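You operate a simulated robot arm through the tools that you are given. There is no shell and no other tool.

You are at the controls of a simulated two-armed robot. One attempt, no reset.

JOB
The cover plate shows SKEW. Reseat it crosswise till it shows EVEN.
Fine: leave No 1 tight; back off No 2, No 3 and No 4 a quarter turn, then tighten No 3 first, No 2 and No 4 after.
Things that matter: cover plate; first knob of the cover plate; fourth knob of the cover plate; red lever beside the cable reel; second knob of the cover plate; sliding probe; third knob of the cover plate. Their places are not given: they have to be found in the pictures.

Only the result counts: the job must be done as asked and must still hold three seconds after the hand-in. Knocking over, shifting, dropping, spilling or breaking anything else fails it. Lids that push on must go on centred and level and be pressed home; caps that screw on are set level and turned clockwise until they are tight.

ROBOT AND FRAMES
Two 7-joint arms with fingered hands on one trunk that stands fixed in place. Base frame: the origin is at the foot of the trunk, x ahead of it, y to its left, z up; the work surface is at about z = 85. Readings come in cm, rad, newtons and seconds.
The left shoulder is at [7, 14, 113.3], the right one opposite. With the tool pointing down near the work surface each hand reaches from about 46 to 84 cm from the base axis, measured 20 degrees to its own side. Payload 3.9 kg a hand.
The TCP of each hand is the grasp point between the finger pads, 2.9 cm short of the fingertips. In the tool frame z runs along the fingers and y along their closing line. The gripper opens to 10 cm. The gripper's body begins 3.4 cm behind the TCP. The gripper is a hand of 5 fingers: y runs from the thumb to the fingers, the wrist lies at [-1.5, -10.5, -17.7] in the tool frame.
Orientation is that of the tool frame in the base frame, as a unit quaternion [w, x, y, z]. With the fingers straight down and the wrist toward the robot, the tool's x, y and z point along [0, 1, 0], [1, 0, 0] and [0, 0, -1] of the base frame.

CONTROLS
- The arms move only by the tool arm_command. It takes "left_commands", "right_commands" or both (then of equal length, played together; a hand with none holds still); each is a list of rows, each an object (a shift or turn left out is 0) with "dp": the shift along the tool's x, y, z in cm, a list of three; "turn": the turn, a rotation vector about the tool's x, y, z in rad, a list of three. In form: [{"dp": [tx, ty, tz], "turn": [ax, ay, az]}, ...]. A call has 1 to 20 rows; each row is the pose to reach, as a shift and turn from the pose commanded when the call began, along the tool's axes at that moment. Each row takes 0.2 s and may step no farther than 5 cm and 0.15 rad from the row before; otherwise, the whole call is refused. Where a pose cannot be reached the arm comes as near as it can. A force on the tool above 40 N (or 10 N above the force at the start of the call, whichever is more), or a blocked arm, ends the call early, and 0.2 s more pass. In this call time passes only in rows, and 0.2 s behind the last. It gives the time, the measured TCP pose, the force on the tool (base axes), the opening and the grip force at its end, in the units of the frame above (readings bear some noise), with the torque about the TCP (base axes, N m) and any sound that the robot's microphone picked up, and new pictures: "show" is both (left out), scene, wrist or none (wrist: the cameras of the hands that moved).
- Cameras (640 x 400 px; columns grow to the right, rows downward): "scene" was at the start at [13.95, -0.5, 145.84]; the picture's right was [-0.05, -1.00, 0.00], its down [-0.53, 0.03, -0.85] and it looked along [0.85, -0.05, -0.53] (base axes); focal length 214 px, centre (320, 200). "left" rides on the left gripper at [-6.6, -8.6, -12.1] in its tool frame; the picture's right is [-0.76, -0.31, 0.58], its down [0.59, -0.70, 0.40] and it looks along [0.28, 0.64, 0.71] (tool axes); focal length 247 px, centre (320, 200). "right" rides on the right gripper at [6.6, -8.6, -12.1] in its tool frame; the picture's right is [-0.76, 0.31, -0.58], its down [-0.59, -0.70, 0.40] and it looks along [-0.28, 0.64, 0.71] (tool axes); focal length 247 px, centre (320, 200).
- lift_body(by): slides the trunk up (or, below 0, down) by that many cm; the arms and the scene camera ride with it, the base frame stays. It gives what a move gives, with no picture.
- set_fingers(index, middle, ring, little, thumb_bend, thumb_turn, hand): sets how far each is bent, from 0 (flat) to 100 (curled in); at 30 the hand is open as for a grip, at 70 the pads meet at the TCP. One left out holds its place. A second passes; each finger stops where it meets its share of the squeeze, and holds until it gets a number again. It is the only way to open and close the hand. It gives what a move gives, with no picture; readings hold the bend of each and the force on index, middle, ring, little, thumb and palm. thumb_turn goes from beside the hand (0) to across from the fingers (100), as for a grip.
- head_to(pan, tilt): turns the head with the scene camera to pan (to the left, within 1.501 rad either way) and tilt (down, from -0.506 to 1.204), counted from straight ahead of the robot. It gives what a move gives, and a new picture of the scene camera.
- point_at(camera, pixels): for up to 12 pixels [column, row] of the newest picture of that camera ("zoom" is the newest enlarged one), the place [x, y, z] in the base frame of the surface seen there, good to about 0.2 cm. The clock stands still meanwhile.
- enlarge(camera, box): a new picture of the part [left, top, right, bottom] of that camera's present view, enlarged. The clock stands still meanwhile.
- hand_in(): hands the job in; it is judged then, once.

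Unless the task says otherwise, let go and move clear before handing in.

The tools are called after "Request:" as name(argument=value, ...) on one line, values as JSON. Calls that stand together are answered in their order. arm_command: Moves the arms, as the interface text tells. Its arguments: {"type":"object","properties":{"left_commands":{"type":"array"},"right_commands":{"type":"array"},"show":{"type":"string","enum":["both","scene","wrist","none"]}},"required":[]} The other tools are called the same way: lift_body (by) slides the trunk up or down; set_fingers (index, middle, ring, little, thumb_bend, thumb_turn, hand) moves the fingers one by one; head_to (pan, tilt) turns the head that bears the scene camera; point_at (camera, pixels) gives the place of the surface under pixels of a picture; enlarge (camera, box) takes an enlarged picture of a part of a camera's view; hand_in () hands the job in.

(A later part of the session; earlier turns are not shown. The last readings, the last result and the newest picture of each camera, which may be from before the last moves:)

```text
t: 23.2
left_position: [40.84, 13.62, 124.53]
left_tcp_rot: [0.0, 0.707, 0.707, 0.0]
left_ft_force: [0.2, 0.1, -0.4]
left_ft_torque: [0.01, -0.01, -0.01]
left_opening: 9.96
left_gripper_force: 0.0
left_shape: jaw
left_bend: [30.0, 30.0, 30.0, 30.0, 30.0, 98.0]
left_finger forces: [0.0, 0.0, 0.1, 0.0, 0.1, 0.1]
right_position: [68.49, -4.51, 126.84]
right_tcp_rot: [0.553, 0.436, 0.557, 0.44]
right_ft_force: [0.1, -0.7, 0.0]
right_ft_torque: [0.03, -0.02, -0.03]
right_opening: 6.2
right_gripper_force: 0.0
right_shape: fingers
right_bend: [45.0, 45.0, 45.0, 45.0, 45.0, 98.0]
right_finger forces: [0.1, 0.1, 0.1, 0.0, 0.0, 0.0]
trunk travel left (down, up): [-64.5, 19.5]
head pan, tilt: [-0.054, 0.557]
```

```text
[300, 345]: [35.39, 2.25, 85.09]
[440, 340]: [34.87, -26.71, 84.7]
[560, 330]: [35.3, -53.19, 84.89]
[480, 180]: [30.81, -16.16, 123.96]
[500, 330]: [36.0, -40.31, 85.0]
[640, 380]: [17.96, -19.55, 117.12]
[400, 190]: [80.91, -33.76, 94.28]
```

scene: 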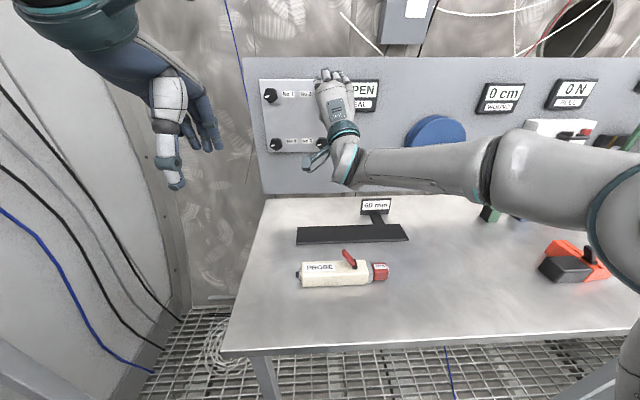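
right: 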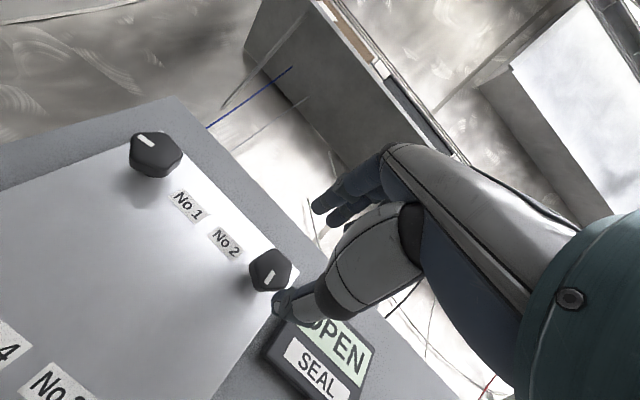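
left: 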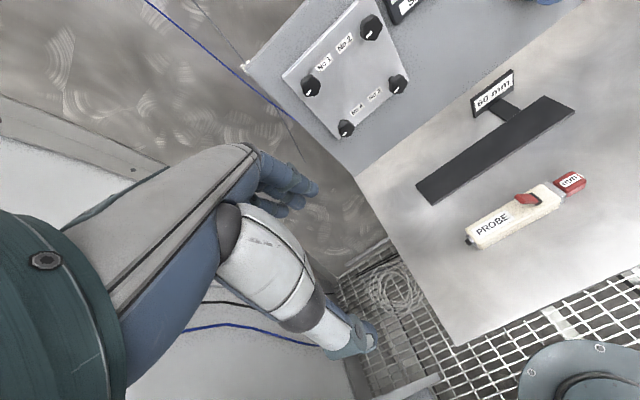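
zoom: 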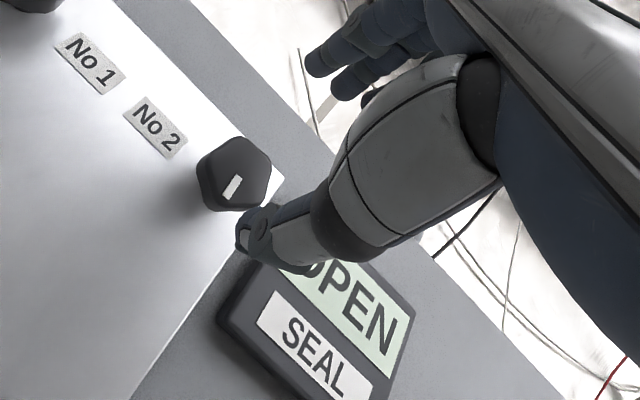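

The table's front edge is at x≈34.5 and the elbow stays high. I'll lower the trunk 8 cm, then move the right hand down to No 3 and roll it to the +1.33 start angle.

Request:
lift_body(by=-8)

Request:
arm_command(right_commands=[{"dp": [0.31, -1.29, 0.7], "turn": [0, 0, 0.131]}, {"dp": [0.62, -2.58, 1.4], "turn": [0, 0, 0.262]}, {"dp": [0.94, -3.86, 2.1], "turn": [0, 0, 0.393]}, {"dp": [1.25, -5.15, 2.8], "turn": [0, 0, 0.524]}, {"dp": [1.25, -5.15, 2.8], "turn": [0, 0, 0.655]}, {"dp": [1.25, -5.15, 2.8], "turn": [0, 0, 0.786]}, {"dp": [1.25, -5.15, 2.8], "turn": [0, 0, 0.917]}, {"dp": [1.25, -5.15, 2.8], "turn": [0, 0, 1.048]}, {"dp": [1.25, -5.15, 2.8], "turn": [0, 0, 1.179]}, {"dp": [1.25, -5.15, 2.8], "turn": [0, 0, 1.31]}, {"dp": [1.25, -5.15, 2.8], "turn": [0, 0, 1.44]}, {"dp": [1.25, -5.15, 2.8], "turn": [0, 0, 1.571]}])

Request:
enlarge(camera="scene", box=[240, 20, 410, 160])

```text
t: 24.4
left_position: [41.03, 13.75, 116.47]
left_tcp_rot: [0.0, 0.707, 0.707, 0.0]
left_ft_force: [0.1, 0.2, 0.1]
left_ft_torque: [0.01, 0.0, -0.01]
left_opening: 10.0
left_gripper_force: 0.1
left_shape: jaw
left_bend: [30.0, 30.0, 30.0, 30.0, 30.0, 98.0]
left_finger forces: [0.0, 0.1, 0.1, 0.1, 0.0, 0.0]
right_position: [68.61, -4.44, 118.83]
right_tcp_rot: [0.554, 0.437, 0.557, 0.439]
right_ft_force: [-0.7, -0.4, -1.4]
right_ft_torque: [0.02, -0.02, -0.02]
right_opening: 6.21
right_gripper_force: 0.0
right_shape: fingers
right_bend: [45.0, 45.0, 45.0, 45.0, 45.0, 98.0]
right_finger forces: [0.0, 0.0, 0.0, 0.1, 0.0, 0.0]
trunk travel left (down, up): [-56.5, 27.5]
head pan, tilt: [-0.054, 0.557]
```

```text
t: 26.9
left_position: [40.93, 13.72, 116.65]
left_tcp_rot: [0.0, 0.707, 0.707, -0.001]
left_ft_force: [-0.5, 0.3, 0.0]
left_ft_torque: [0.01, -0.05, 0.01]
left_opening: 10.0
left_gripper_force: 0.1
left_shape: jaw
left_bend: [30.0, 30.0, 30.0, 30.0, 30.0, 98.0]
left_finger forces: [0.0, 0.0, 0.1, 0.0, 0.0, 0.0]
right_position: [70.79, -6.01, 115.89]
right_tcp_rot: [0.078, 0.711, 0.095, 0.693]
right_ft_force: [0.1, -0.2, 0.3]
right_ft_torque: [-0.02, -0.02, -0.02]
right_opening: 6.23
right_gripper_force: 0.1
right_shape: fingers
right_bend: [45.0, 45.0, 45.0, 45.0, 45.0, 98.0]
right_finger forces: [0.0, 0.0, 0.1, 0.1, 0.0, 0.0]
right hand out of reach, approached as far as the arm can: row 11, 12
trunk travel left (down, up): [-56.5, 27.5]
head pan, tilt: [-0.054, 0.557]
```

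scene: 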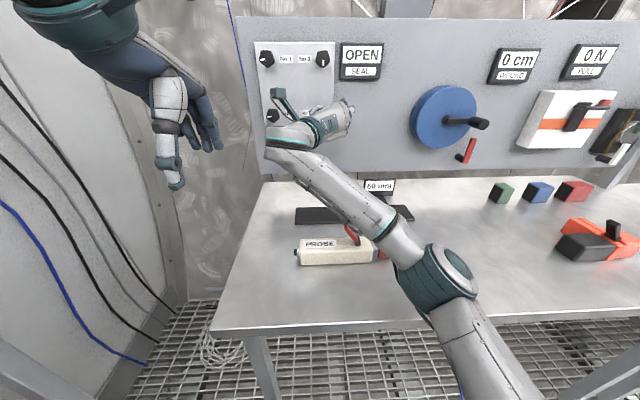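
right: 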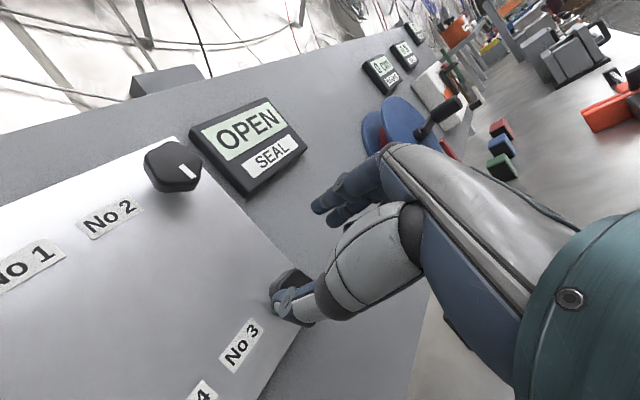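

```text
2.86 times, centred on (325, 90) of scene
```

zoom: 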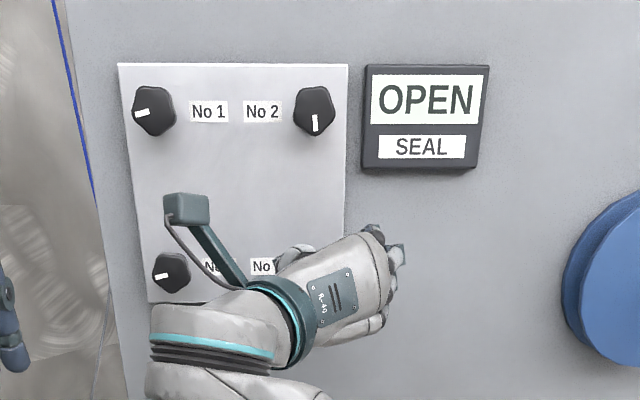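

No 2's mark is clearly down at (316,122) in the zoom. At this trunk height the roll stops at about +1.07, so I'll check the elbow's height to see whether the trunk can go 5 cm lower.

Request:
point_at(camera="scene", pixels=[[435, 275], [410, 290], [450, 290], [395, 265], [380, 225], [330, 195], [480, 320], [400, 240]])

```text
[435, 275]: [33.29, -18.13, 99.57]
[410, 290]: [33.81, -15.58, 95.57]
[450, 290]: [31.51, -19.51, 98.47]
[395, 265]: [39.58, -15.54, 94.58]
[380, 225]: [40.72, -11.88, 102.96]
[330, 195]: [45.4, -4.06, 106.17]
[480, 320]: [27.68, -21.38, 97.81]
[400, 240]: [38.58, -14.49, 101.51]
```

The elbow's lower edge is near z = 94, so 5 cm lower would come too close to the table. Instead I'll turn No 3 in two strokes of 45°, each from roll +0.55 to -0.235; first I'll move in front of it at +0.55.

Request:
arm_command(right_commands=[{"dp": [-0.33, -0.34, 0.1], "turn": [0, 0, -0.13]}, {"dp": [-0.66, -0.67, 0.2], "turn": [0, 0, -0.26]}, {"dp": [-1.0, -1.0, 0.3], "turn": [0, 0, -0.39]}, {"dp": [-1.32, -1.35, 0.4], "turn": [0, 0, -0.52]}, {"dp": [-1.65, -1.7, 0.5], "turn": [0, 0, -0.65]}, {"dp": [-1.98, -2.02, 0.5], "turn": [0, 0, -0.783]}])

Request:
enlarge(camera="right", box=[200, 170, 440, 400])

```text
t: 28.4
left_position: [41.08, 13.78, 116.51]
left_tcp_rot: [0.0, 0.707, 0.708, 0.0]
left_ft_force: [-0.7, -0.7, -1.0]
left_ft_torque: [-0.02, 0.04, 0.0]
left_opening: 9.98
left_gripper_force: 0.0
left_shape: jaw
left_bend: [30.0, 30.0, 30.0, 30.0, 30.0, 98.0]
left_finger forces: [0.1, 0.0, 0.0, 0.1, 0.0, 0.1]
right_position: [71.36, -4.38, 113.5]
right_tcp_rot: [0.344, 0.617, 0.347, 0.617]
right_ft_force: [-0.4, 0.4, 0.3]
right_ft_torque: [0.01, -0.01, -0.05]
right_opening: 6.2
right_gripper_force: 0.2
right_shape: fingers
right_bend: [45.0, 45.0, 45.0, 45.0, 45.0, 98.0]
right_finger forces: [0.1, 0.0, 0.1, 0.1, 0.0, 0.0]
trunk travel left (down, up): [-56.5, 27.5]
head pan, tilt: [-0.054, 0.557]
```

scene: 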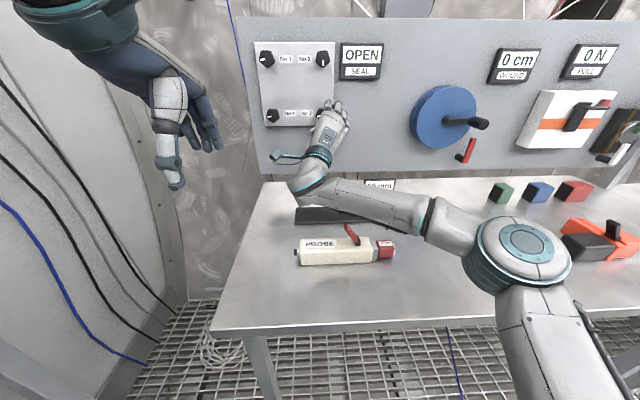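
right: 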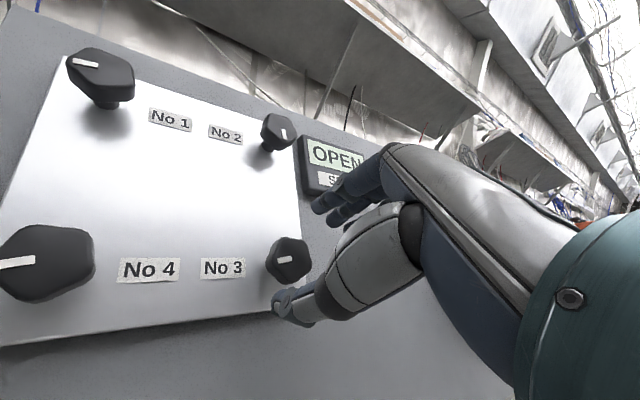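

```text
1.74 times, centred on (320, 285) of right
```

zoom: 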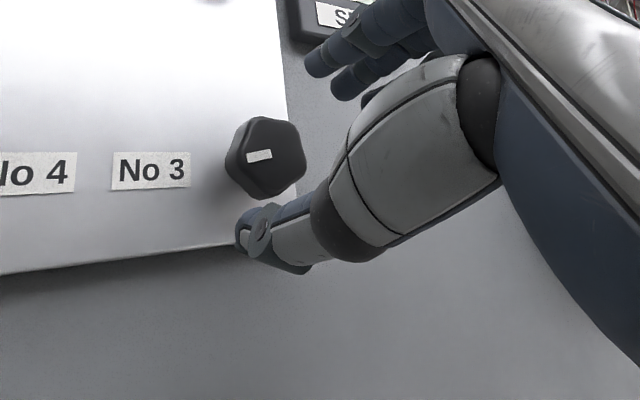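

The hand is in front of No 3 with thumb and fingers on either side of the knob at (290,260). I'll advance and close on it.

Request:
arm_command(right_commands=[{"dp": [-0.1, 0.35, 1.4]}, {"dp": [-0.1, 0.35, 2.8]}, {"dp": [-0.1, 0.35, 4.3]}], show="wrist")

Request:
set_fingers(hand="right", index=75, middle=75, ring=75, little=75, thumb_bend=75)

Request:
enlarge(camera="right", box=[200, 170, 440, 400])

```text
t: 29.1
left_position: [41.03, 13.76, 116.45]
left_tcp_rot: [0.0, 0.707, 0.707, 0.0]
left_ft_force: [-0.7, -0.6, 0.6]
left_ft_torque: [-0.01, 0.02, 0.0]
left_opening: 9.98
left_gripper_force: 0.1
left_shape: jaw
left_bend: [30.0, 30.0, 30.0, 30.0, 30.0, 98.0]
left_finger forces: [0.0, 0.0, 0.0, 0.0, 0.0, 0.0]
right_position: [75.72, -4.64, 113.71]
right_tcp_rot: [0.343, 0.617, 0.346, 0.618]
right_ft_force: [0.5, -0.8, 0.3]
right_ft_torque: [0.0, -0.01, 0.01]
right_opening: 6.21
right_gripper_force: 0.0
right_shape: fingers
right_bend: [45.0, 45.0, 45.0, 45.0, 45.0, 98.0]
right_finger forces: [0.1, 0.0, 0.0, 0.0, 0.0, 0.1]
trunk travel left (down, up): [-56.5, 27.5]
head pan, tilt: [-0.054, 0.557]
```

right: 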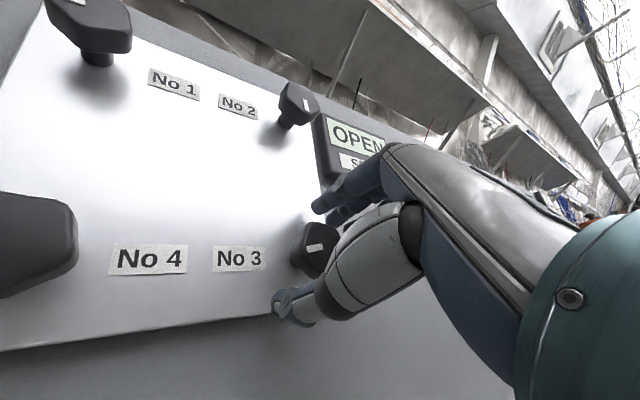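

```text
t: 30.1
left_position: [41.1, 13.69, 116.46]
left_tcp_rot: [0.0, 0.707, 0.707, 0.0]
left_ft_force: [-0.7, 0.8, 0.4]
left_ft_torque: [-0.01, 0.0, -0.02]
left_opening: 9.98
left_gripper_force: 0.1
left_shape: jaw
left_bend: [30.0, 30.0, 30.0, 30.0, 30.0, 98.0]
left_finger forces: [0.0, 0.1, 0.0, 0.0, 0.1, 0.0]
right_position: [75.8, -4.78, 113.91]
right_tcp_rot: [0.344, 0.617, 0.346, 0.618]
right_ft_force: [7.5, -4.4, 5.9]
right_ft_torque: [-0.04, -0.06, 0.01]
right_opening: 2.79
right_gripper_force: 16.9
right_shape: fingers
right_bend: [59.0, 64.0, 75.0, 75.0, 63.0, 96.0]
right_finger forces: [11.0, 10.4, 0.0, 0.1, 12.3, 0.1]
trunk travel left (down, up): [-56.5, 27.5]
head pan, tilt: [-0.054, 0.557]
```

```text
1.74 times, centred on (320, 285) of right
```

zoom: 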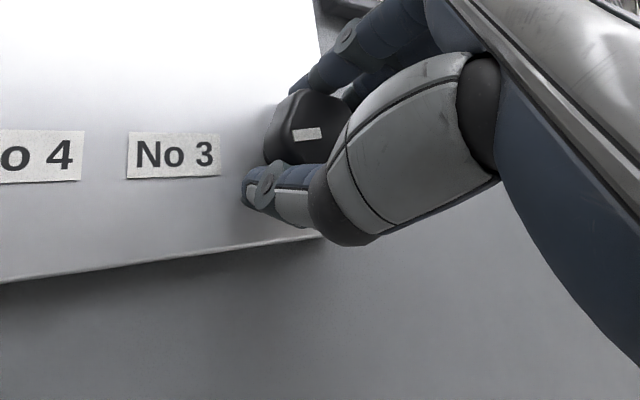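

No 3 is gripped at 17 N. I'll turn it counter-clockwise by 45°.

Request:
arm_command(right_commands=[{"dp": [0.04, 0, 0], "turn": [0, 0, -0.131]}, {"dp": [0.08, -0.01, 0], "turn": [0, 0, -0.262]}, {"dp": [0.115, -0.02, 0], "turn": [0, 0, -0.393]}, {"dp": [0.15, -0.04, 0], "turn": [0, 0, -0.524]}, {"dp": [0.18, -0.06, 0], "turn": [0, 0, -0.655]}, {"dp": [0.21, -0.09, 0], "turn": [0, 0, -0.786]}], show="wrist")

Request:
enlarge(camera="right", box=[200, 170, 440, 400])

```text
t: 31.6
left_position: [41.05, 13.7, 116.5]
left_tcp_rot: [-0.001, 0.707, 0.707, 0.0]
left_ft_force: [0.5, 0.2, 0.6]
left_ft_torque: [0.02, -0.01, -0.02]
left_opening: 9.96
left_gripper_force: 0.1
left_shape: jaw
left_bend: [30.0, 30.0, 30.0, 30.0, 30.0, 98.0]
left_finger forces: [0.0, 0.0, 0.0, 0.0, 0.0, 0.0]
right_position: [75.64, -4.6, 113.76]
right_tcp_rot: [0.554, 0.437, 0.556, 0.439]
right_ft_force: [10.7, -3.8, 11.7]
right_ft_torque: [0.04, -0.11, -0.05]
right_opening: 2.77
right_gripper_force: 16.9
right_shape: fingers
right_bend: [58.0, 63.0, 75.0, 75.0, 63.0, 96.0]
right_finger forces: [10.7, 12.1, 0.0, 0.1, 11.4, 0.0]
trunk travel left (down, up): [-56.5, 27.5]
head pan, tilt: [-0.054, 0.557]
```

right: 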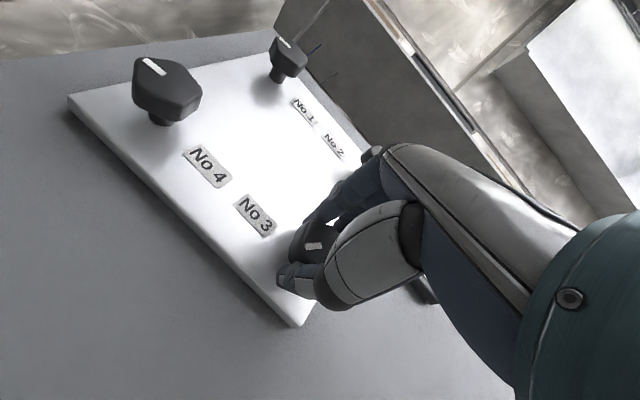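

```text
1.74 times, centred on (320, 285) of right
```

zoom: 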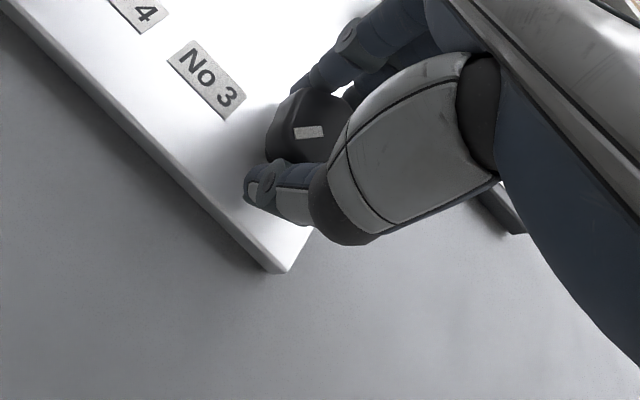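

No 3 has turned 45° with its mark following the hand. I'll open, back out, roll the hand back +0.786, go in again and grip for the second stroke.

Request:
set_fingers(hand="right", index=45, middle=45, ring=45, little=45, thumb_bend=45)

Request:
arm_command(right_commands=[{"dp": [0, 0, -1.5]}, {"dp": [0, 0, -3]}, {"dp": [0, 0, -4.3]}, {"dp": [-0.04, 0, -4.3], "turn": [0, 0, 0.131]}, {"dp": [-0.08, -0.01, -4.3], "turn": [0, 0, 0.262]}, {"dp": [-0.115, -0.02, -4.3], "turn": [0, 0, 0.393]}, {"dp": [-0.15, -0.04, -4.3], "turn": [0, 0, 0.524]}, {"dp": [-0.18, -0.06, -4.3], "turn": [0, 0, 0.655]}, {"dp": [-0.21, -0.09, -4.3], "turn": [0, 0, 0.786]}], show="both")

Request:
enlarge(camera="right", box=[200, 170, 440, 400])

```text
t: 32.5
left_position: [40.99, 13.66, 116.63]
left_tcp_rot: [0.0, 0.706, 0.708, 0.0]
left_ft_force: [-0.6, -0.4, 0.2]
left_ft_torque: [-0.04, 0.0, 0.01]
left_opening: 10.0
left_gripper_force: 0.0
left_shape: jaw
left_bend: [30.0, 30.0, 30.0, 30.0, 30.0, 98.0]
left_finger forces: [0.0, 0.1, 0.0, 0.0, 0.1, 0.0]
right_position: [75.64, -4.42, 113.79]
right_tcp_rot: [0.553, 0.437, 0.557, 0.44]
right_ft_force: [0.2, -0.6, 0.0]
right_ft_torque: [0.02, 0.02, 0.01]
right_opening: 6.22
right_gripper_force: 0.1
right_shape: fingers
right_bend: [45.0, 45.0, 45.0, 45.0, 45.0, 97.0]
right_finger forces: [0.0, 0.0, 0.1, 0.0, 0.1, 0.1]
trunk travel left (down, up): [-56.5, 27.5]
head pan, tilt: [-0.054, 0.557]
```

```text
t: 34.5
left_position: [41.15, 13.78, 116.59]
left_tcp_rot: [0.0, 0.707, 0.707, 0.0]
left_ft_force: [-0.2, 0.0, -0.1]
left_ft_torque: [0.01, 0.03, 0.01]
left_opening: 9.99
left_gripper_force: 0.1
left_shape: jaw
left_bend: [30.0, 30.0, 30.0, 30.0, 30.0, 98.0]
left_finger forces: [0.0, 0.0, 0.1, 0.0, 0.0, 0.1]
right_position: [71.45, -4.63, 113.72]
right_tcp_rot: [0.342, 0.617, 0.346, 0.618]
right_ft_force: [-0.4, 0.3, -0.8]
right_ft_torque: [0.03, -0.02, -0.01]
right_opening: 6.21
right_gripper_force: 0.1
right_shape: fingers
right_bend: [45.0, 45.0, 45.0, 45.0, 45.0, 98.0]
right_finger forces: [0.0, 0.0, 0.0, 0.1, 0.0, 0.1]
trunk travel left (down, up): [-56.5, 27.5]
head pan, tilt: [-0.054, 0.557]
```

scene: 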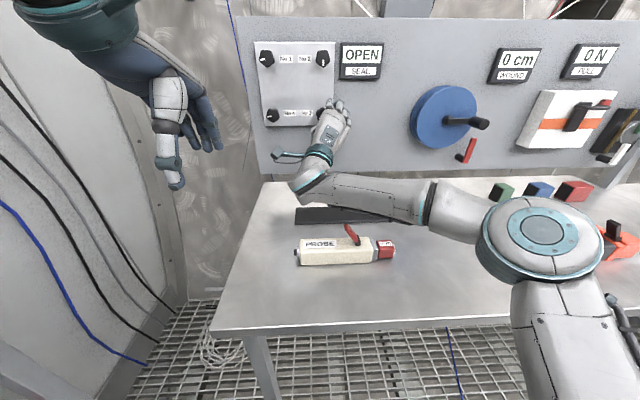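
right: 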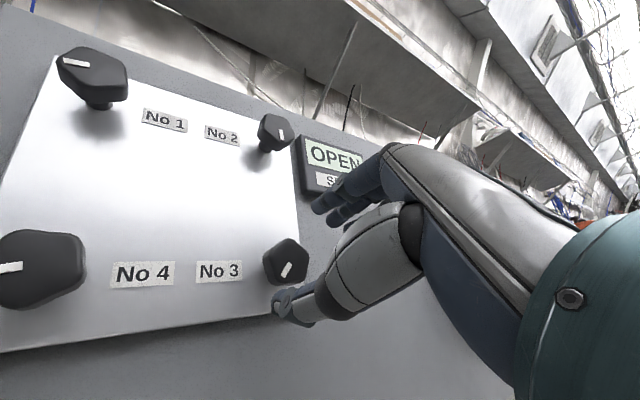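

```text
1.74 times, centred on (320, 285) of right
```

zoom: 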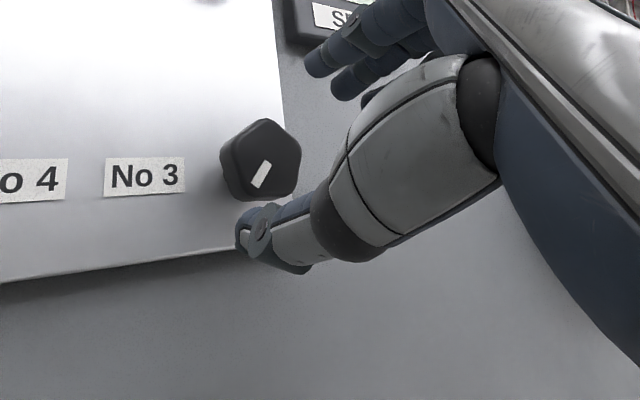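

No 3's mark has gone from pointing left to pointing down-left, about 45°. I'll advance and grip again.

Request:
arm_command(right_commands=[{"dp": [0, 0, 1.4]}, {"dp": [0, 0, 2.8]}, {"dp": [0, 0, 4.3]}], show="none")

Request:
set_fingers(hand="right", index=75, middle=75, ring=75, little=75, thumb_bend=75)

Request:
enlarge(camera="right", box=[200, 170, 440, 400])

```text
t: 35.4
left_position: [41.08, 13.74, 116.42]
left_tcp_rot: [0.0, 0.707, 0.707, 0.0]
left_ft_force: [-0.1, 0.2, -0.2]
left_ft_torque: [-0.02, 0.02, 0.04]
left_opening: 9.99
left_gripper_force: 0.0
left_shape: jaw
left_bend: [30.0, 30.0, 30.0, 30.0, 30.0, 98.0]
left_finger forces: [0.0, 0.0, 0.0, 0.0, 0.0, 0.1]
right_position: [75.77, -4.68, 113.61]
right_tcp_rot: [0.343, 0.616, 0.347, 0.618]
right_ft_force: [0.8, 0.2, 0.6]
right_ft_torque: [0.0, 0.02, 0.03]
right_opening: 6.21
right_gripper_force: 0.0
right_shape: fingers
right_bend: [45.0, 45.0, 45.0, 45.0, 45.0, 98.0]
right_finger forces: [0.0, 0.0, 0.0, 0.1, 0.0, 0.1]
trunk travel left (down, up): [-56.5, 27.5]
head pan, tilt: [-0.054, 0.557]
```

```text
t: 36.4
left_position: [41.04, 13.65, 116.53]
left_tcp_rot: [0.0, 0.707, 0.707, 0.001]
left_ft_force: [-0.3, -0.5, -0.7]
left_ft_torque: [-0.02, 0.0, 0.02]
left_opening: 9.99
left_gripper_force: 0.1
left_shape: jaw
left_bend: [30.0, 30.0, 30.0, 30.0, 30.0, 98.0]
left_finger forces: [0.0, 0.1, 0.0, 0.0, 0.1, 0.0]
right_position: [75.79, -4.83, 113.64]
right_tcp_rot: [0.343, 0.617, 0.346, 0.618]
right_ft_force: [6.5, -4.2, 5.1]
right_ft_torque: [0.0, -0.03, -0.02]
right_opening: 2.82
right_gripper_force: 17.2
right_shape: fingers
right_bend: [58.0, 64.0, 75.0, 75.0, 63.0, 96.0]
right_finger forces: [11.2, 9.9, 0.1, 0.0, 12.1, 0.0]
trunk travel left (down, up): [-56.5, 27.5]
head pan, tilt: [-0.054, 0.557]
```

```text
1.74 times, centred on (320, 285) of right
```

zoom: 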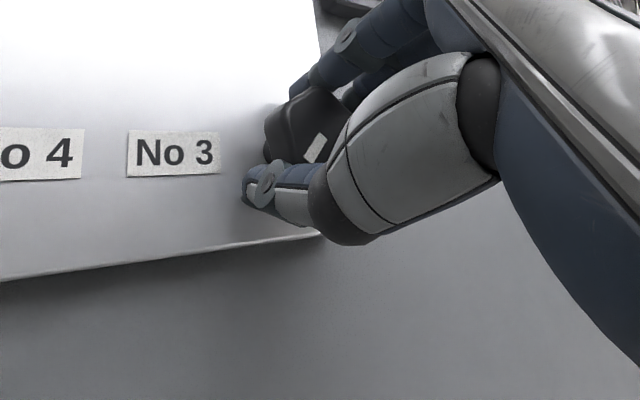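

The grip is good again (17 N, mark visible at (315,147) in the zoom). I'll do the second 45° counter-clockwise.

Request:
arm_command(right_commands=[{"dp": [0.04, 0, 0], "turn": [0, 0, -0.131]}, {"dp": [0.08, -0.01, 0], "turn": [0, 0, -0.262]}, {"dp": [0.115, -0.02, 0], "turn": [0, 0, -0.393]}, {"dp": [0.15, -0.04, 0], "turn": [0, 0, -0.524]}, {"dp": [0.18, -0.06, 0], "turn": [0, 0, -0.655]}, {"dp": [0.21, -0.09, 0], "turn": [0, 0, -0.786]}], show="none")

Request:
set_fingers(hand="right", index=45, middle=45, ring=45, little=45, thumb_bend=45)

Request:
arm_command(right_commands=[{"dp": [0, 0, -1.5]}, {"dp": [0, 0, -3]}, {"dp": [0, 0, -5]}, {"dp": [0, 0, -9]}, {"dp": [0, 0, -13]}])

Request:
enlarge(camera="scene", box=[240, 20, 410, 160])

Request:
enlarge(camera="right", box=[120, 50, 400, 320])

```text
t: 37.8
left_position: [41.09, 13.66, 116.52]
left_tcp_rot: [0.0, 0.707, 0.708, 0.001]
left_ft_force: [-0.4, -1.1, 0.2]
left_ft_torque: [0.01, 0.02, -0.03]
left_opening: 9.96
left_gripper_force: 0.0
left_shape: jaw
left_bend: [30.0, 30.0, 30.0, 30.0, 30.0, 98.0]
left_finger forces: [0.1, 0.1, 0.0, 0.0, 0.0, 0.0]
right_position: [75.79, -4.67, 113.76]
right_tcp_rot: [0.554, 0.437, 0.556, 0.439]
right_ft_force: [11.3, -4.3, 10.2]
right_ft_torque: [0.03, -0.12, -0.07]
right_opening: 2.83
right_gripper_force: 17.7
right_shape: fingers
right_bend: [58.0, 63.0, 75.0, 75.0, 63.0, 96.0]
right_finger forces: [10.7, 12.5, 0.0, 0.0, 11.5, 0.0]
trunk travel left (down, up): [-56.5, 27.5]
head pan, tilt: [-0.054, 0.557]
```

```text
t: 38.8
left_position: [41.07, 13.72, 116.53]
left_tcp_rot: [0.001, 0.707, 0.707, 0.0]
left_ft_force: [0.7, 0.2, 0.0]
left_ft_torque: [0.0, 0.01, -0.01]
left_opening: 9.97
left_gripper_force: 0.1
left_shape: jaw
left_bend: [30.0, 30.0, 30.0, 30.0, 30.0, 98.0]
left_finger forces: [0.0, 0.0, 0.0, 0.0, 0.1, 0.1]
right_position: [75.6, -4.43, 113.73]
right_tcp_rot: [0.554, 0.437, 0.556, 0.439]
right_ft_force: [-0.3, 0.0, -0.1]
right_ft_torque: [-0.01, 0.0, -0.01]
right_opening: 6.18
right_gripper_force: 0.0
right_shape: fingers
right_bend: [45.0, 45.0, 45.0, 45.0, 45.0, 97.0]
right_finger forces: [0.1, 0.0, 0.0, 0.0, 0.0, 0.0]
trunk travel left (down, up): [-56.5, 27.5]
head pan, tilt: [-0.054, 0.557]
```

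```text
t: 40.0
left_position: [40.83, 13.67, 116.61]
left_tcp_rot: [0.001, 0.707, 0.707, 0.001]
left_ft_force: [-0.6, 0.9, -0.3]
left_ft_torque: [0.04, -0.04, 0.0]
left_opening: 9.97
left_gripper_force: 0.0
left_shape: jaw
left_bend: [30.0, 30.0, 30.0, 30.0, 30.0, 98.0]
left_finger forces: [0.0, 0.0, 0.0, 0.0, 0.0, 0.0]
right_position: [62.64, -4.49, 113.76]
right_tcp_rot: [0.554, 0.437, 0.556, 0.439]
right_ft_force: [0.4, -0.6, -0.6]
right_ft_torque: [0.0, -0.02, 0.0]
right_opening: 6.19
right_gripper_force: 0.0
right_shape: fingers
right_bend: [45.0, 45.0, 45.0, 45.0, 45.0, 98.0]
right_finger forces: [0.1, 0.0, 0.0, 0.0, 0.1, 0.0]
trunk travel left (down, up): [-56.5, 27.5]
head pan, tilt: [-0.054, 0.557]
```

scene: 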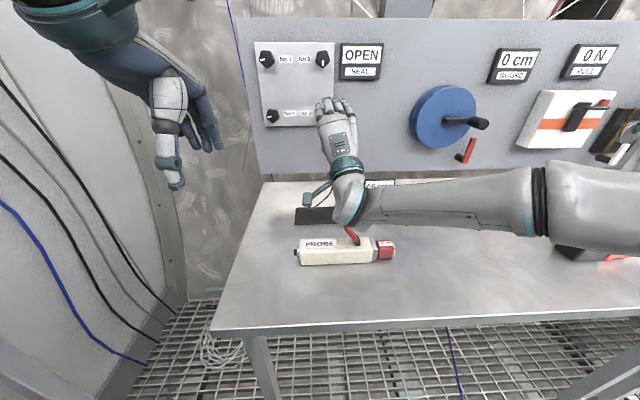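
right: 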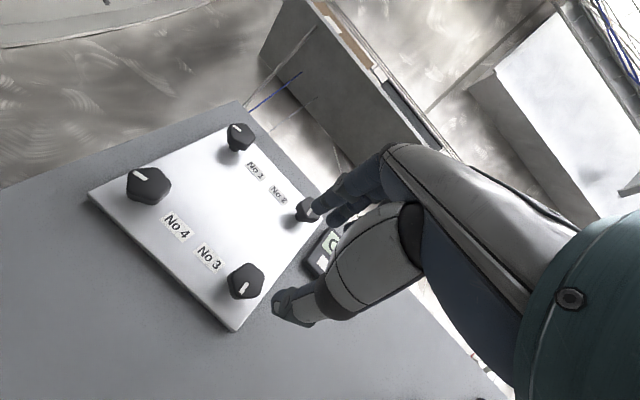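

```text
2.86 times, centred on (325, 90) of scene
```

zoom: 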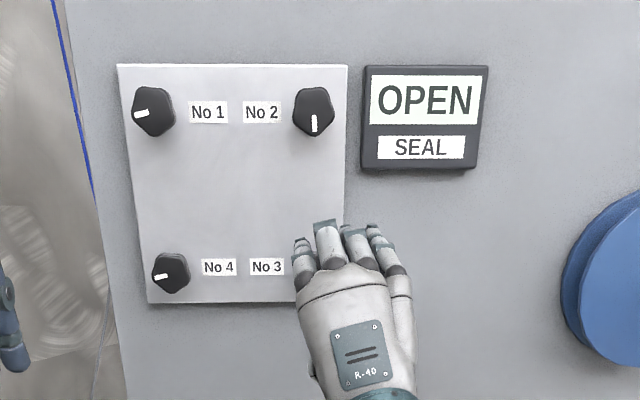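

```text
1.48 times, centred on (260, 185) of right
```

zoom: 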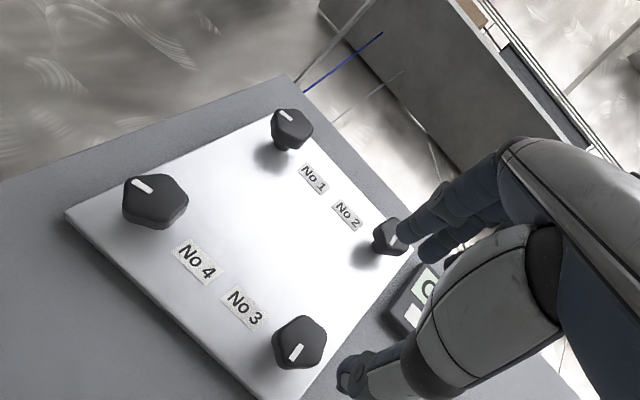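

No 3's mark now points down too, and the display still reads OPEN. No 4 is next with the left hand; first I'll check how close the wall and cables on the left are.

Request:
point_at(camera="scene", pixels=[[60, 150], [30, 300], [120, 250], [140, 100], [200, 250], [10, 220], [100, 340], [640, 210], [560, 210], [345, 220], [305, 200]])

```text
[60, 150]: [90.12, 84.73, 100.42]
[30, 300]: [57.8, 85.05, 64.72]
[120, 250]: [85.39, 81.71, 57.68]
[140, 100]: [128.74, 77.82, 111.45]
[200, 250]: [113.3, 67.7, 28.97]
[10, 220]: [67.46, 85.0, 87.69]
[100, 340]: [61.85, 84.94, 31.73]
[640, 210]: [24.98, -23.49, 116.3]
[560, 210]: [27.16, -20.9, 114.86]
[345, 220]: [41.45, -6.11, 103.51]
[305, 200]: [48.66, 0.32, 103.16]
```

The left wall is at y≈85, so there is plenty of room. I'll park the right hand off to the right and swing the left hand forward in front of No 4.

Request:
arm_command(right_commands=[{"dp": [-2.5, 0.1, -1], "turn": [0, 0, 0.03]}, {"dp": [-5, 0.2, -2.5], "turn": [0, 0, 0.06]}, {"dp": [-8, 0.3, -4], "turn": [0, 0, 0.09]}, {"dp": [-11, 0.4, -5.5], "turn": [0, 0, 0.12]}, {"dp": [-14, 0.5, -7], "turn": [0, 0, 0.15]}, {"dp": [-17, 0.6, -8], "turn": [0, 0, 0.18]}, {"dp": [-18.7, 0.65, -8], "turn": [0, 0, 0.236]}, {"dp": [-18.7, 0.65, -8], "turn": [0, 0, 0.236]}, {"dp": [-18.7, 0.65, -8], "turn": [0, 0, 0.236]}, {"dp": [-18.7, 0.65, -8], "turn": [0, 0, 0.236]}, {"dp": [-18.7, 0.65, -8], "turn": [0, 0, 0.236]}], left_commands=[{"dp": [-0.43, 2.45, 0.27], "turn": [-0.1428, 0, 0]}, {"dp": [-0.85, 4.91, 0.55], "turn": [-0.2856, 0, 0]}, {"dp": [-1.28, 7.36, 0.82], "turn": [-0.4284, 0, 0]}, {"dp": [-1.71, 9.82, 1.09], "turn": [-0.5712, 0, 0]}, {"dp": [-2.14, 12.27, 1.36], "turn": [-0.714, 0, 0]}, {"dp": [-2.56, 14.73, 1.64], "turn": [-0.8568, 0, 0]}, {"dp": [-2.99, 17.18, 1.91], "turn": [-0.9996, 0, 0]}, {"dp": [-3.42, 19.64, 2.18], "turn": [-1.1424, 0, 0]}, {"dp": [-3.85, 22.09, 2.45], "turn": [-1.2852, 0, 0]}, {"dp": [-4.27, 24.55, 2.73], "turn": [-1.428, 0, 0]}, {"dp": [-4.7, 27, 3], "turn": [-1.5708, 0, 0]}])

Request:
enlarge(camera="scene", box=[240, 20, 410, 160])

```text
t: 42.4
left_position: [68.09, 8.77, 113.54]
left_tcp_rot: [0.5, 0.5, 0.498, 0.502]
left_ft_force: [-0.3, -0.9, 0.1]
left_ft_torque: [-0.02, 0.03, 0.02]
left_opening: 10.0
left_gripper_force: 0.1
left_shape: jaw
left_bend: [30.0, 30.0, 30.0, 30.0, 30.0, 98.0]
left_finger forces: [0.0, 0.0, 0.0, 0.0, 0.0, 0.1]
right_position: [53.57, -17.44, 119.49]
right_tcp_rot: [0.497, 0.504, 0.499, 0.5]
right_ft_force: [0.8, -0.4, -0.3]
right_ft_torque: [-0.01, -0.01, 0.04]
right_opening: 6.22
right_gripper_force: 0.0
right_shape: fingers
right_bend: [45.0, 45.0, 45.0, 45.0, 45.0, 98.0]
right_finger forces: [0.0, 0.1, 0.0, 0.0, 0.0, 0.0]
right hand out of reach, approached as far as the arm can: row 4, 5, 6, 7, 8, 9, 10, 11
trunk travel left (down, up): [-56.5, 27.5]
head pan, tilt: [-0.054, 0.557]
```

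scene: 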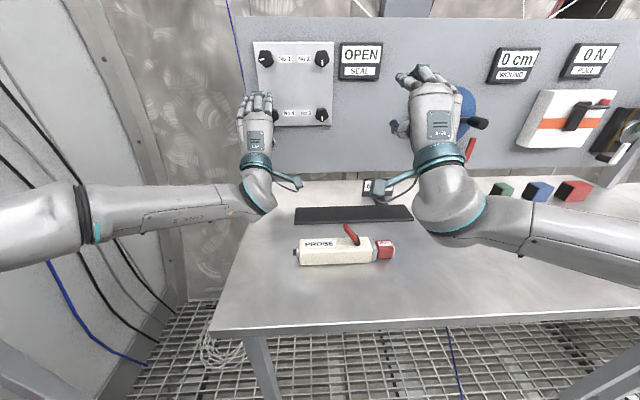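
right: 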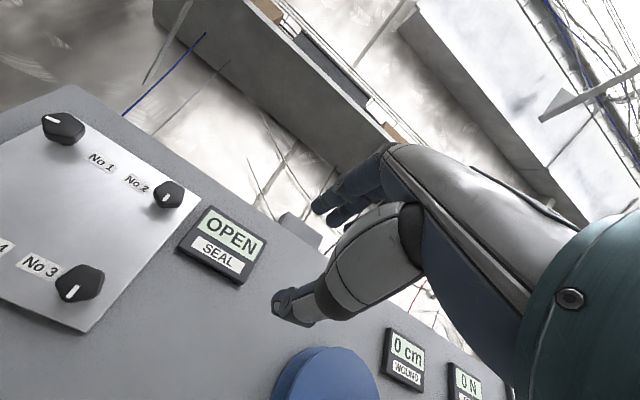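
left: 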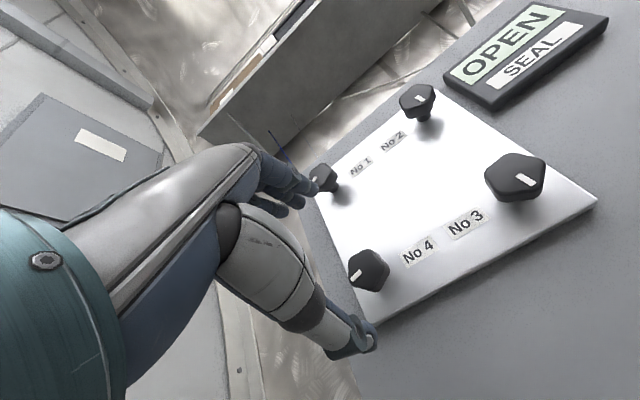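

```text
2.86 times, centred on (325, 90) of scene
```

zoom: 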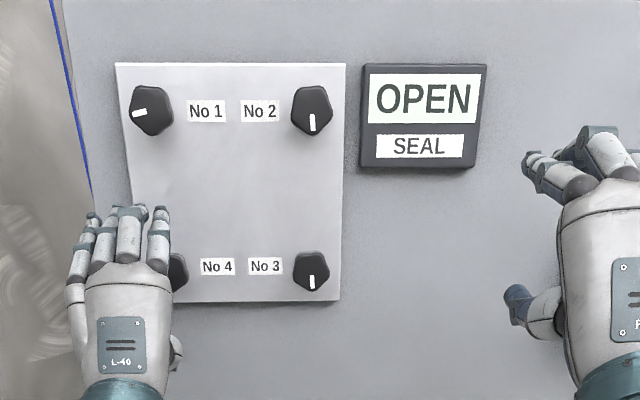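

The left hand is in front of No 4 and the right hand is parked clear. I'll narrow the left fingers, roll to +0.3 and centre on No 4.

Request:
set_fingers(hand="left", index=45, middle=45, ring=45, little=45, thumb_bend=45)

Request:
arm_command(left_commands=[{"dp": [0, 0.1, 1], "turn": [0, 0, 0.1]}, {"dp": [0, 0.2, 2.1], "turn": [0, 0, 0.2]}, {"dp": [0, 0.27, 3.2], "turn": [0, 0, 0.3]}])

Request:
enlarge(camera="left", box=[200, 170, 440, 400])

```text
t: 43.4
left_position: [68.13, 8.97, 113.43]
left_tcp_rot: [0.5, 0.5, 0.5, 0.5]
left_ft_force: [0.3, 0.6, 0.1]
left_ft_torque: [0.02, 0.02, 0.04]
left_opening: 6.27
left_gripper_force: 0.1
left_shape: fingers
left_bend: [45.0, 45.0, 45.0, 45.0, 45.0, 98.0]
left_finger forces: [0.1, 0.0, 0.0, 0.0, 0.1, 0.1]
right_position: [53.57, -17.18, 119.45]
right_tcp_rot: [0.497, 0.503, 0.5, 0.5]
right_ft_force: [-1.1, 0.1, 0.6]
right_ft_torque: [0.01, 0.01, -0.01]
right_opening: 6.21
right_gripper_force: 0.1
right_shape: fingers
right_bend: [45.0, 45.0, 45.0, 45.0, 45.0, 98.0]
right_finger forces: [0.0, 0.0, 0.1, 0.0, 0.1, 0.0]
trunk travel left (down, up): [-56.5, 27.5]
head pan, tilt: [-0.054, 0.557]
```

```text
t: 44.1
left_position: [70.58, 7.38, 113.69]
left_tcp_rot: [0.416, 0.565, 0.425, 0.572]
left_ft_force: [0.0, 1.0, 1.0]
left_ft_torque: [0.0, -0.01, -0.02]
left_opening: 6.26
left_gripper_force: 0.0
left_shape: fingers
left_bend: [45.0, 45.0, 45.0, 45.0, 45.0, 98.0]
left_finger forces: [0.1, 0.0, 0.1, 0.1, 0.0, 0.0]
left hand out of reach, approached as far as the arm can: row 3
right_position: [53.5, -17.14, 119.55]
right_tcp_rot: [0.497, 0.502, 0.5, 0.5]
right_ft_force: [0.1, -0.5, 0.6]
right_ft_torque: [0.01, -0.05, -0.02]
right_opening: 6.22
right_gripper_force: 0.1
right_shape: fingers
right_bend: [45.0, 45.0, 45.0, 45.0, 45.0, 98.0]
right_finger forces: [0.0, 0.1, 0.0, 0.0, 0.0, 0.2]
trunk travel left (down, up): [-56.5, 27.5]
head pan, tilt: [-0.054, 0.557]
```

scene: 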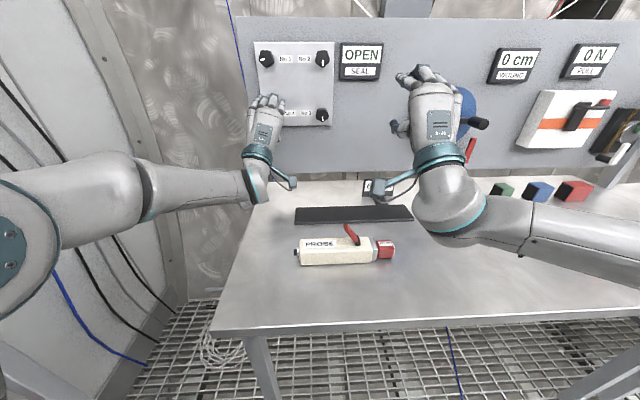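
left: 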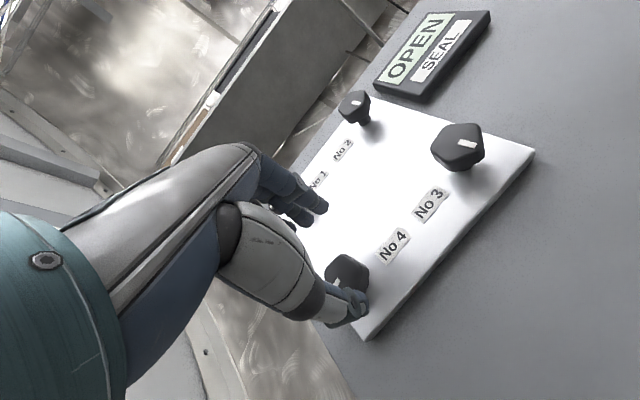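

```text
1.74 times, centred on (320, 285) of left
```

zoom: 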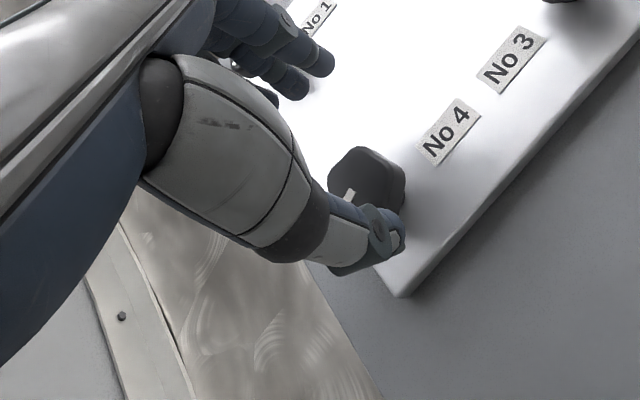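

At +0.3 the left arm ran out of reach (the TCP drifted to y=7.4), but +0.2 was fine. I'll use +0.1 as the start angle and re-centre on No 4.

Request:
arm_command(left_commands=[{"dp": [0.8, -0.2, 0.35], "turn": [0, 0, -0.1]}, {"dp": [1.56, -0.38, 0.7], "turn": [0, 0, -0.2]}], show="wrist")

Request:
enlarge(camera="left", box=[200, 170, 440, 400])

```text
t: 44.8
left_position: [71.41, 9.24, 113.88]
left_tcp_rot: [0.475, 0.524, 0.475, 0.524]
left_ft_force: [-0.8, 0.5, -0.5]
left_ft_torque: [0.02, -0.01, -0.01]
left_opening: 6.28
left_gripper_force: 0.1
left_shape: fingers
left_bend: [45.0, 45.0, 45.0, 45.0, 45.0, 98.0]
left_finger forces: [0.1, 0.1, 0.1, 0.1, 0.1, 0.0]
right_position: [53.62, -17.26, 119.49]
right_tcp_rot: [0.498, 0.502, 0.5, 0.5]
right_ft_force: [0.4, -0.4, -0.5]
right_ft_torque: [-0.01, -0.02, 0.0]
right_opening: 6.23
right_gripper_force: 0.2
right_shape: fingers
right_bend: [45.0, 45.0, 45.0, 45.0, 45.0, 98.0]
right_finger forces: [0.0, 0.0, 0.0, 0.0, 0.0, 0.1]
trunk travel left (down, up): [-56.5, 27.5]
head pan, tilt: [-0.054, 0.557]
```

left: 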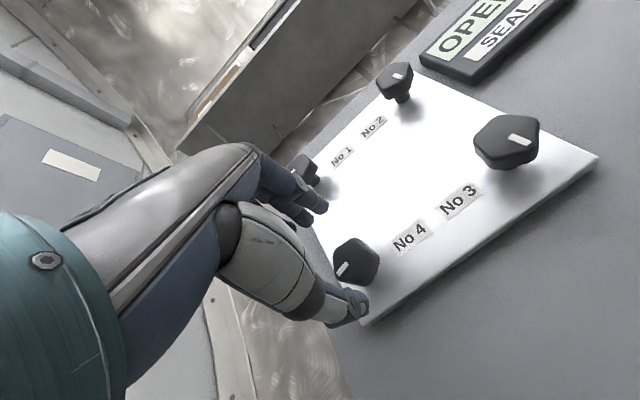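

```text
1.74 times, centred on (320, 285) of left
```

zoom: 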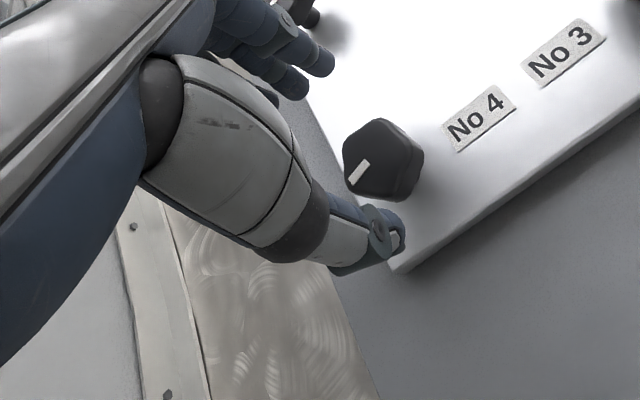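

The left hand straddles No 4 (355,262 in the left picture), with y about 0.2 cm too far left. I'll correct that, advance 4.3 cm and grip.

Request:
arm_command(left_commands=[{"dp": [-0.15, 0, 1.4]}, {"dp": [-0.2, 0, 2.8]}, {"dp": [-0.2, 0, 4.3]}], show="wrist")

Request:
set_fingers(hand="left", index=75, middle=75, ring=75, little=75, thumb_bend=75)

Request:
enlarge(camera="left", box=[200, 170, 440, 400])

```text
t: 45.5
left_position: [75.62, 8.89, 113.77]
left_tcp_rot: [0.473, 0.523, 0.477, 0.525]
left_ft_force: [-0.4, 0.1, 0.2]
left_ft_torque: [-0.02, -0.01, 0.01]
left_opening: 6.29
left_gripper_force: 0.1
left_shape: fingers
left_bend: [45.0, 45.0, 45.0, 45.0, 45.0, 98.0]
left_finger forces: [0.1, 0.1, 0.0, 0.1, 0.0, 0.0]
right_position: [53.56, -17.11, 119.38]
right_tcp_rot: [0.498, 0.503, 0.5, 0.5]
right_ft_force: [-0.5, 0.2, 0.2]
right_ft_torque: [0.0, 0.0, -0.01]
right_opening: 6.21
right_gripper_force: 0.0
right_shape: fingers
right_bend: [45.0, 45.0, 45.0, 45.0, 45.0, 98.0]
right_finger forces: [0.0, 0.0, 0.0, 0.0, 0.0, 0.1]
trunk travel left (down, up): [-56.5, 27.5]
head pan, tilt: [-0.054, 0.557]
```

left: 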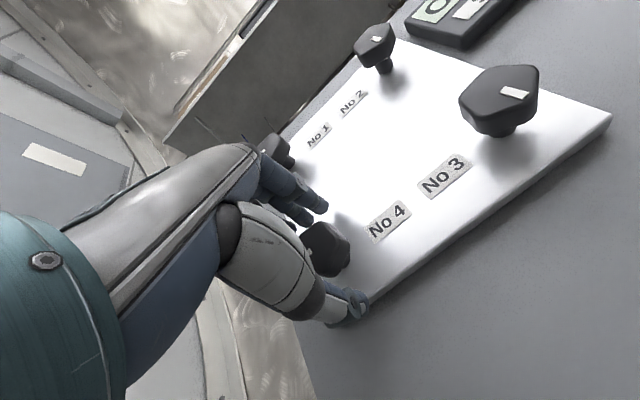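

```text
t: 46.5
left_position: [75.73, 9.07, 113.76]
left_tcp_rot: [0.473, 0.523, 0.477, 0.525]
left_ft_force: [6.3, 3.3, 4.9]
left_ft_torque: [-0.03, -0.02, 0.06]
left_opening: 2.88
left_gripper_force: 17.3
left_shape: fingers
left_bend: [59.0, 63.0, 75.0, 75.0, 62.0, 96.0]
left_finger forces: [10.2, 10.6, 0.1, 0.0, 14.5, 0.1]
right_position: [53.6, -17.14, 119.47]
right_tcp_rot: [0.498, 0.503, 0.5, 0.499]
right_ft_force: [0.6, 0.9, -0.5]
right_ft_torque: [0.02, -0.01, 0.02]
right_opening: 6.19
right_gripper_force: 0.1
right_shape: fingers
right_bend: [45.0, 45.0, 45.0, 45.0, 45.0, 98.0]
right_finger forces: [0.1, 0.0, 0.0, 0.0, 0.0, 0.1]
trunk travel left (down, up): [-56.5, 27.5]
head pan, tilt: [-0.054, 0.557]
```

```text
1.74 times, centred on (320, 285) of left
```

zoom: 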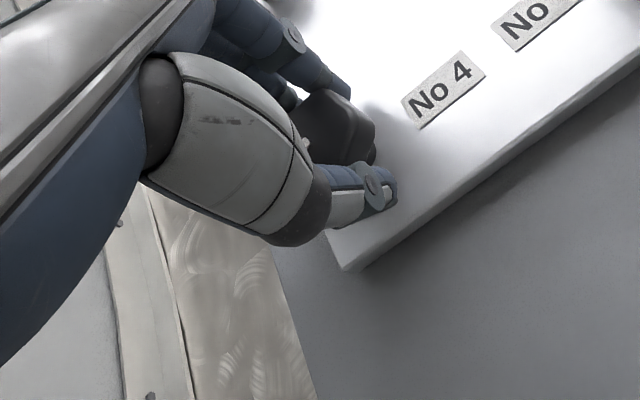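

No 4 is gripped at 17 N by the left hand. I'll turn it counter-clockwise, 45° first.

Request:
arm_command(left_commands=[{"dp": [0.04, 0, 0], "turn": [0, 0, -0.131]}, {"dp": [0.08, -0.01, 0], "turn": [0, 0, -0.262]}, {"dp": [0.115, -0.02, 0], "turn": [0, 0, -0.393]}, {"dp": [0.15, -0.04, 0], "turn": [0, 0, -0.524]}, {"dp": [0.18, -0.06, 0], "turn": [0, 0, -0.655]}, {"dp": [0.21, -0.09, 0], "turn": [0, 0, -0.786]}])

Request:
enlarge(camera="left", box=[200, 170, 440, 400])

Request:
point_at(camera="scene", pixels=[[200, 255], [170, 270], [150, 290], [215, 275]])

```text
t: 48.0
left_position: [75.78, 9.31, 113.7]
left_tcp_rot: [0.639, 0.302, 0.64, 0.302]
left_ft_force: [3.6, 3.5, 3.5]
left_ft_torque: [0.02, -0.04, 0.03]
left_opening: 2.86
left_gripper_force: 17.0
left_shape: fingers
left_bend: [58.0, 63.0, 75.0, 75.0, 63.0, 96.0]
left_finger forces: [10.9, 9.1, 0.0, 0.0, 14.7, 0.0]
right_position: [53.6, -17.1, 119.45]
right_tcp_rot: [0.498, 0.502, 0.5, 0.5]
right_ft_force: [0.2, -0.3, -0.4]
right_ft_torque: [0.0, -0.02, -0.01]
right_opening: 6.2
right_gripper_force: 0.1
right_shape: fingers
right_bend: [45.0, 45.0, 45.0, 45.0, 45.0, 98.0]
right_finger forces: [0.1, 0.1, 0.1, 0.1, 0.0, 0.0]
trunk travel left (down, up): [-56.5, 27.5]
head pan, tilt: [-0.054, 0.557]
```

scene: 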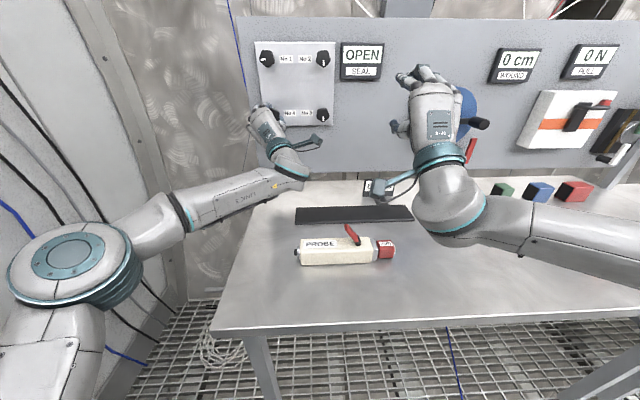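
left: 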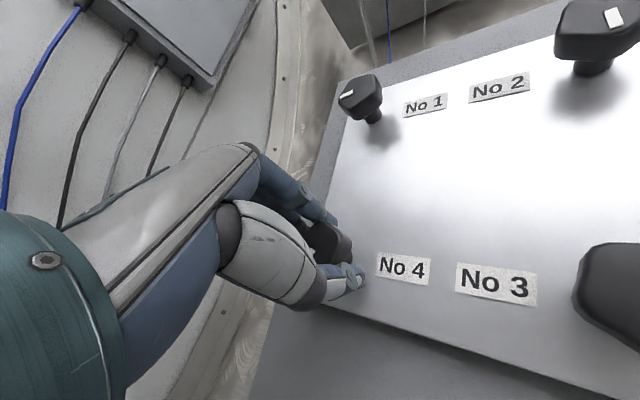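

```text
1.74 times, centred on (320, 285) of left
```

zoom: 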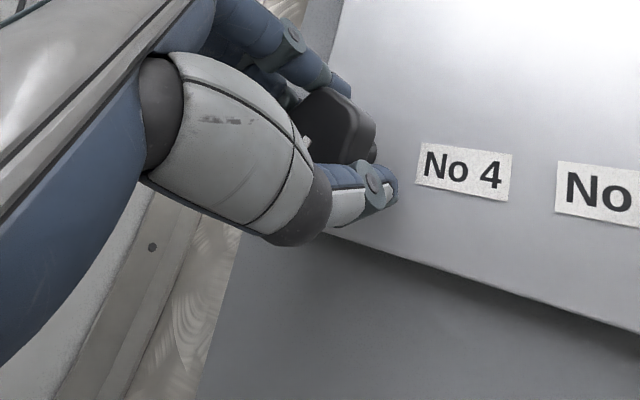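

```text
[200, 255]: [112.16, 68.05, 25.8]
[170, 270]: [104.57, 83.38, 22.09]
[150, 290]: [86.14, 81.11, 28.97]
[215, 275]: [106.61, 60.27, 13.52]
```

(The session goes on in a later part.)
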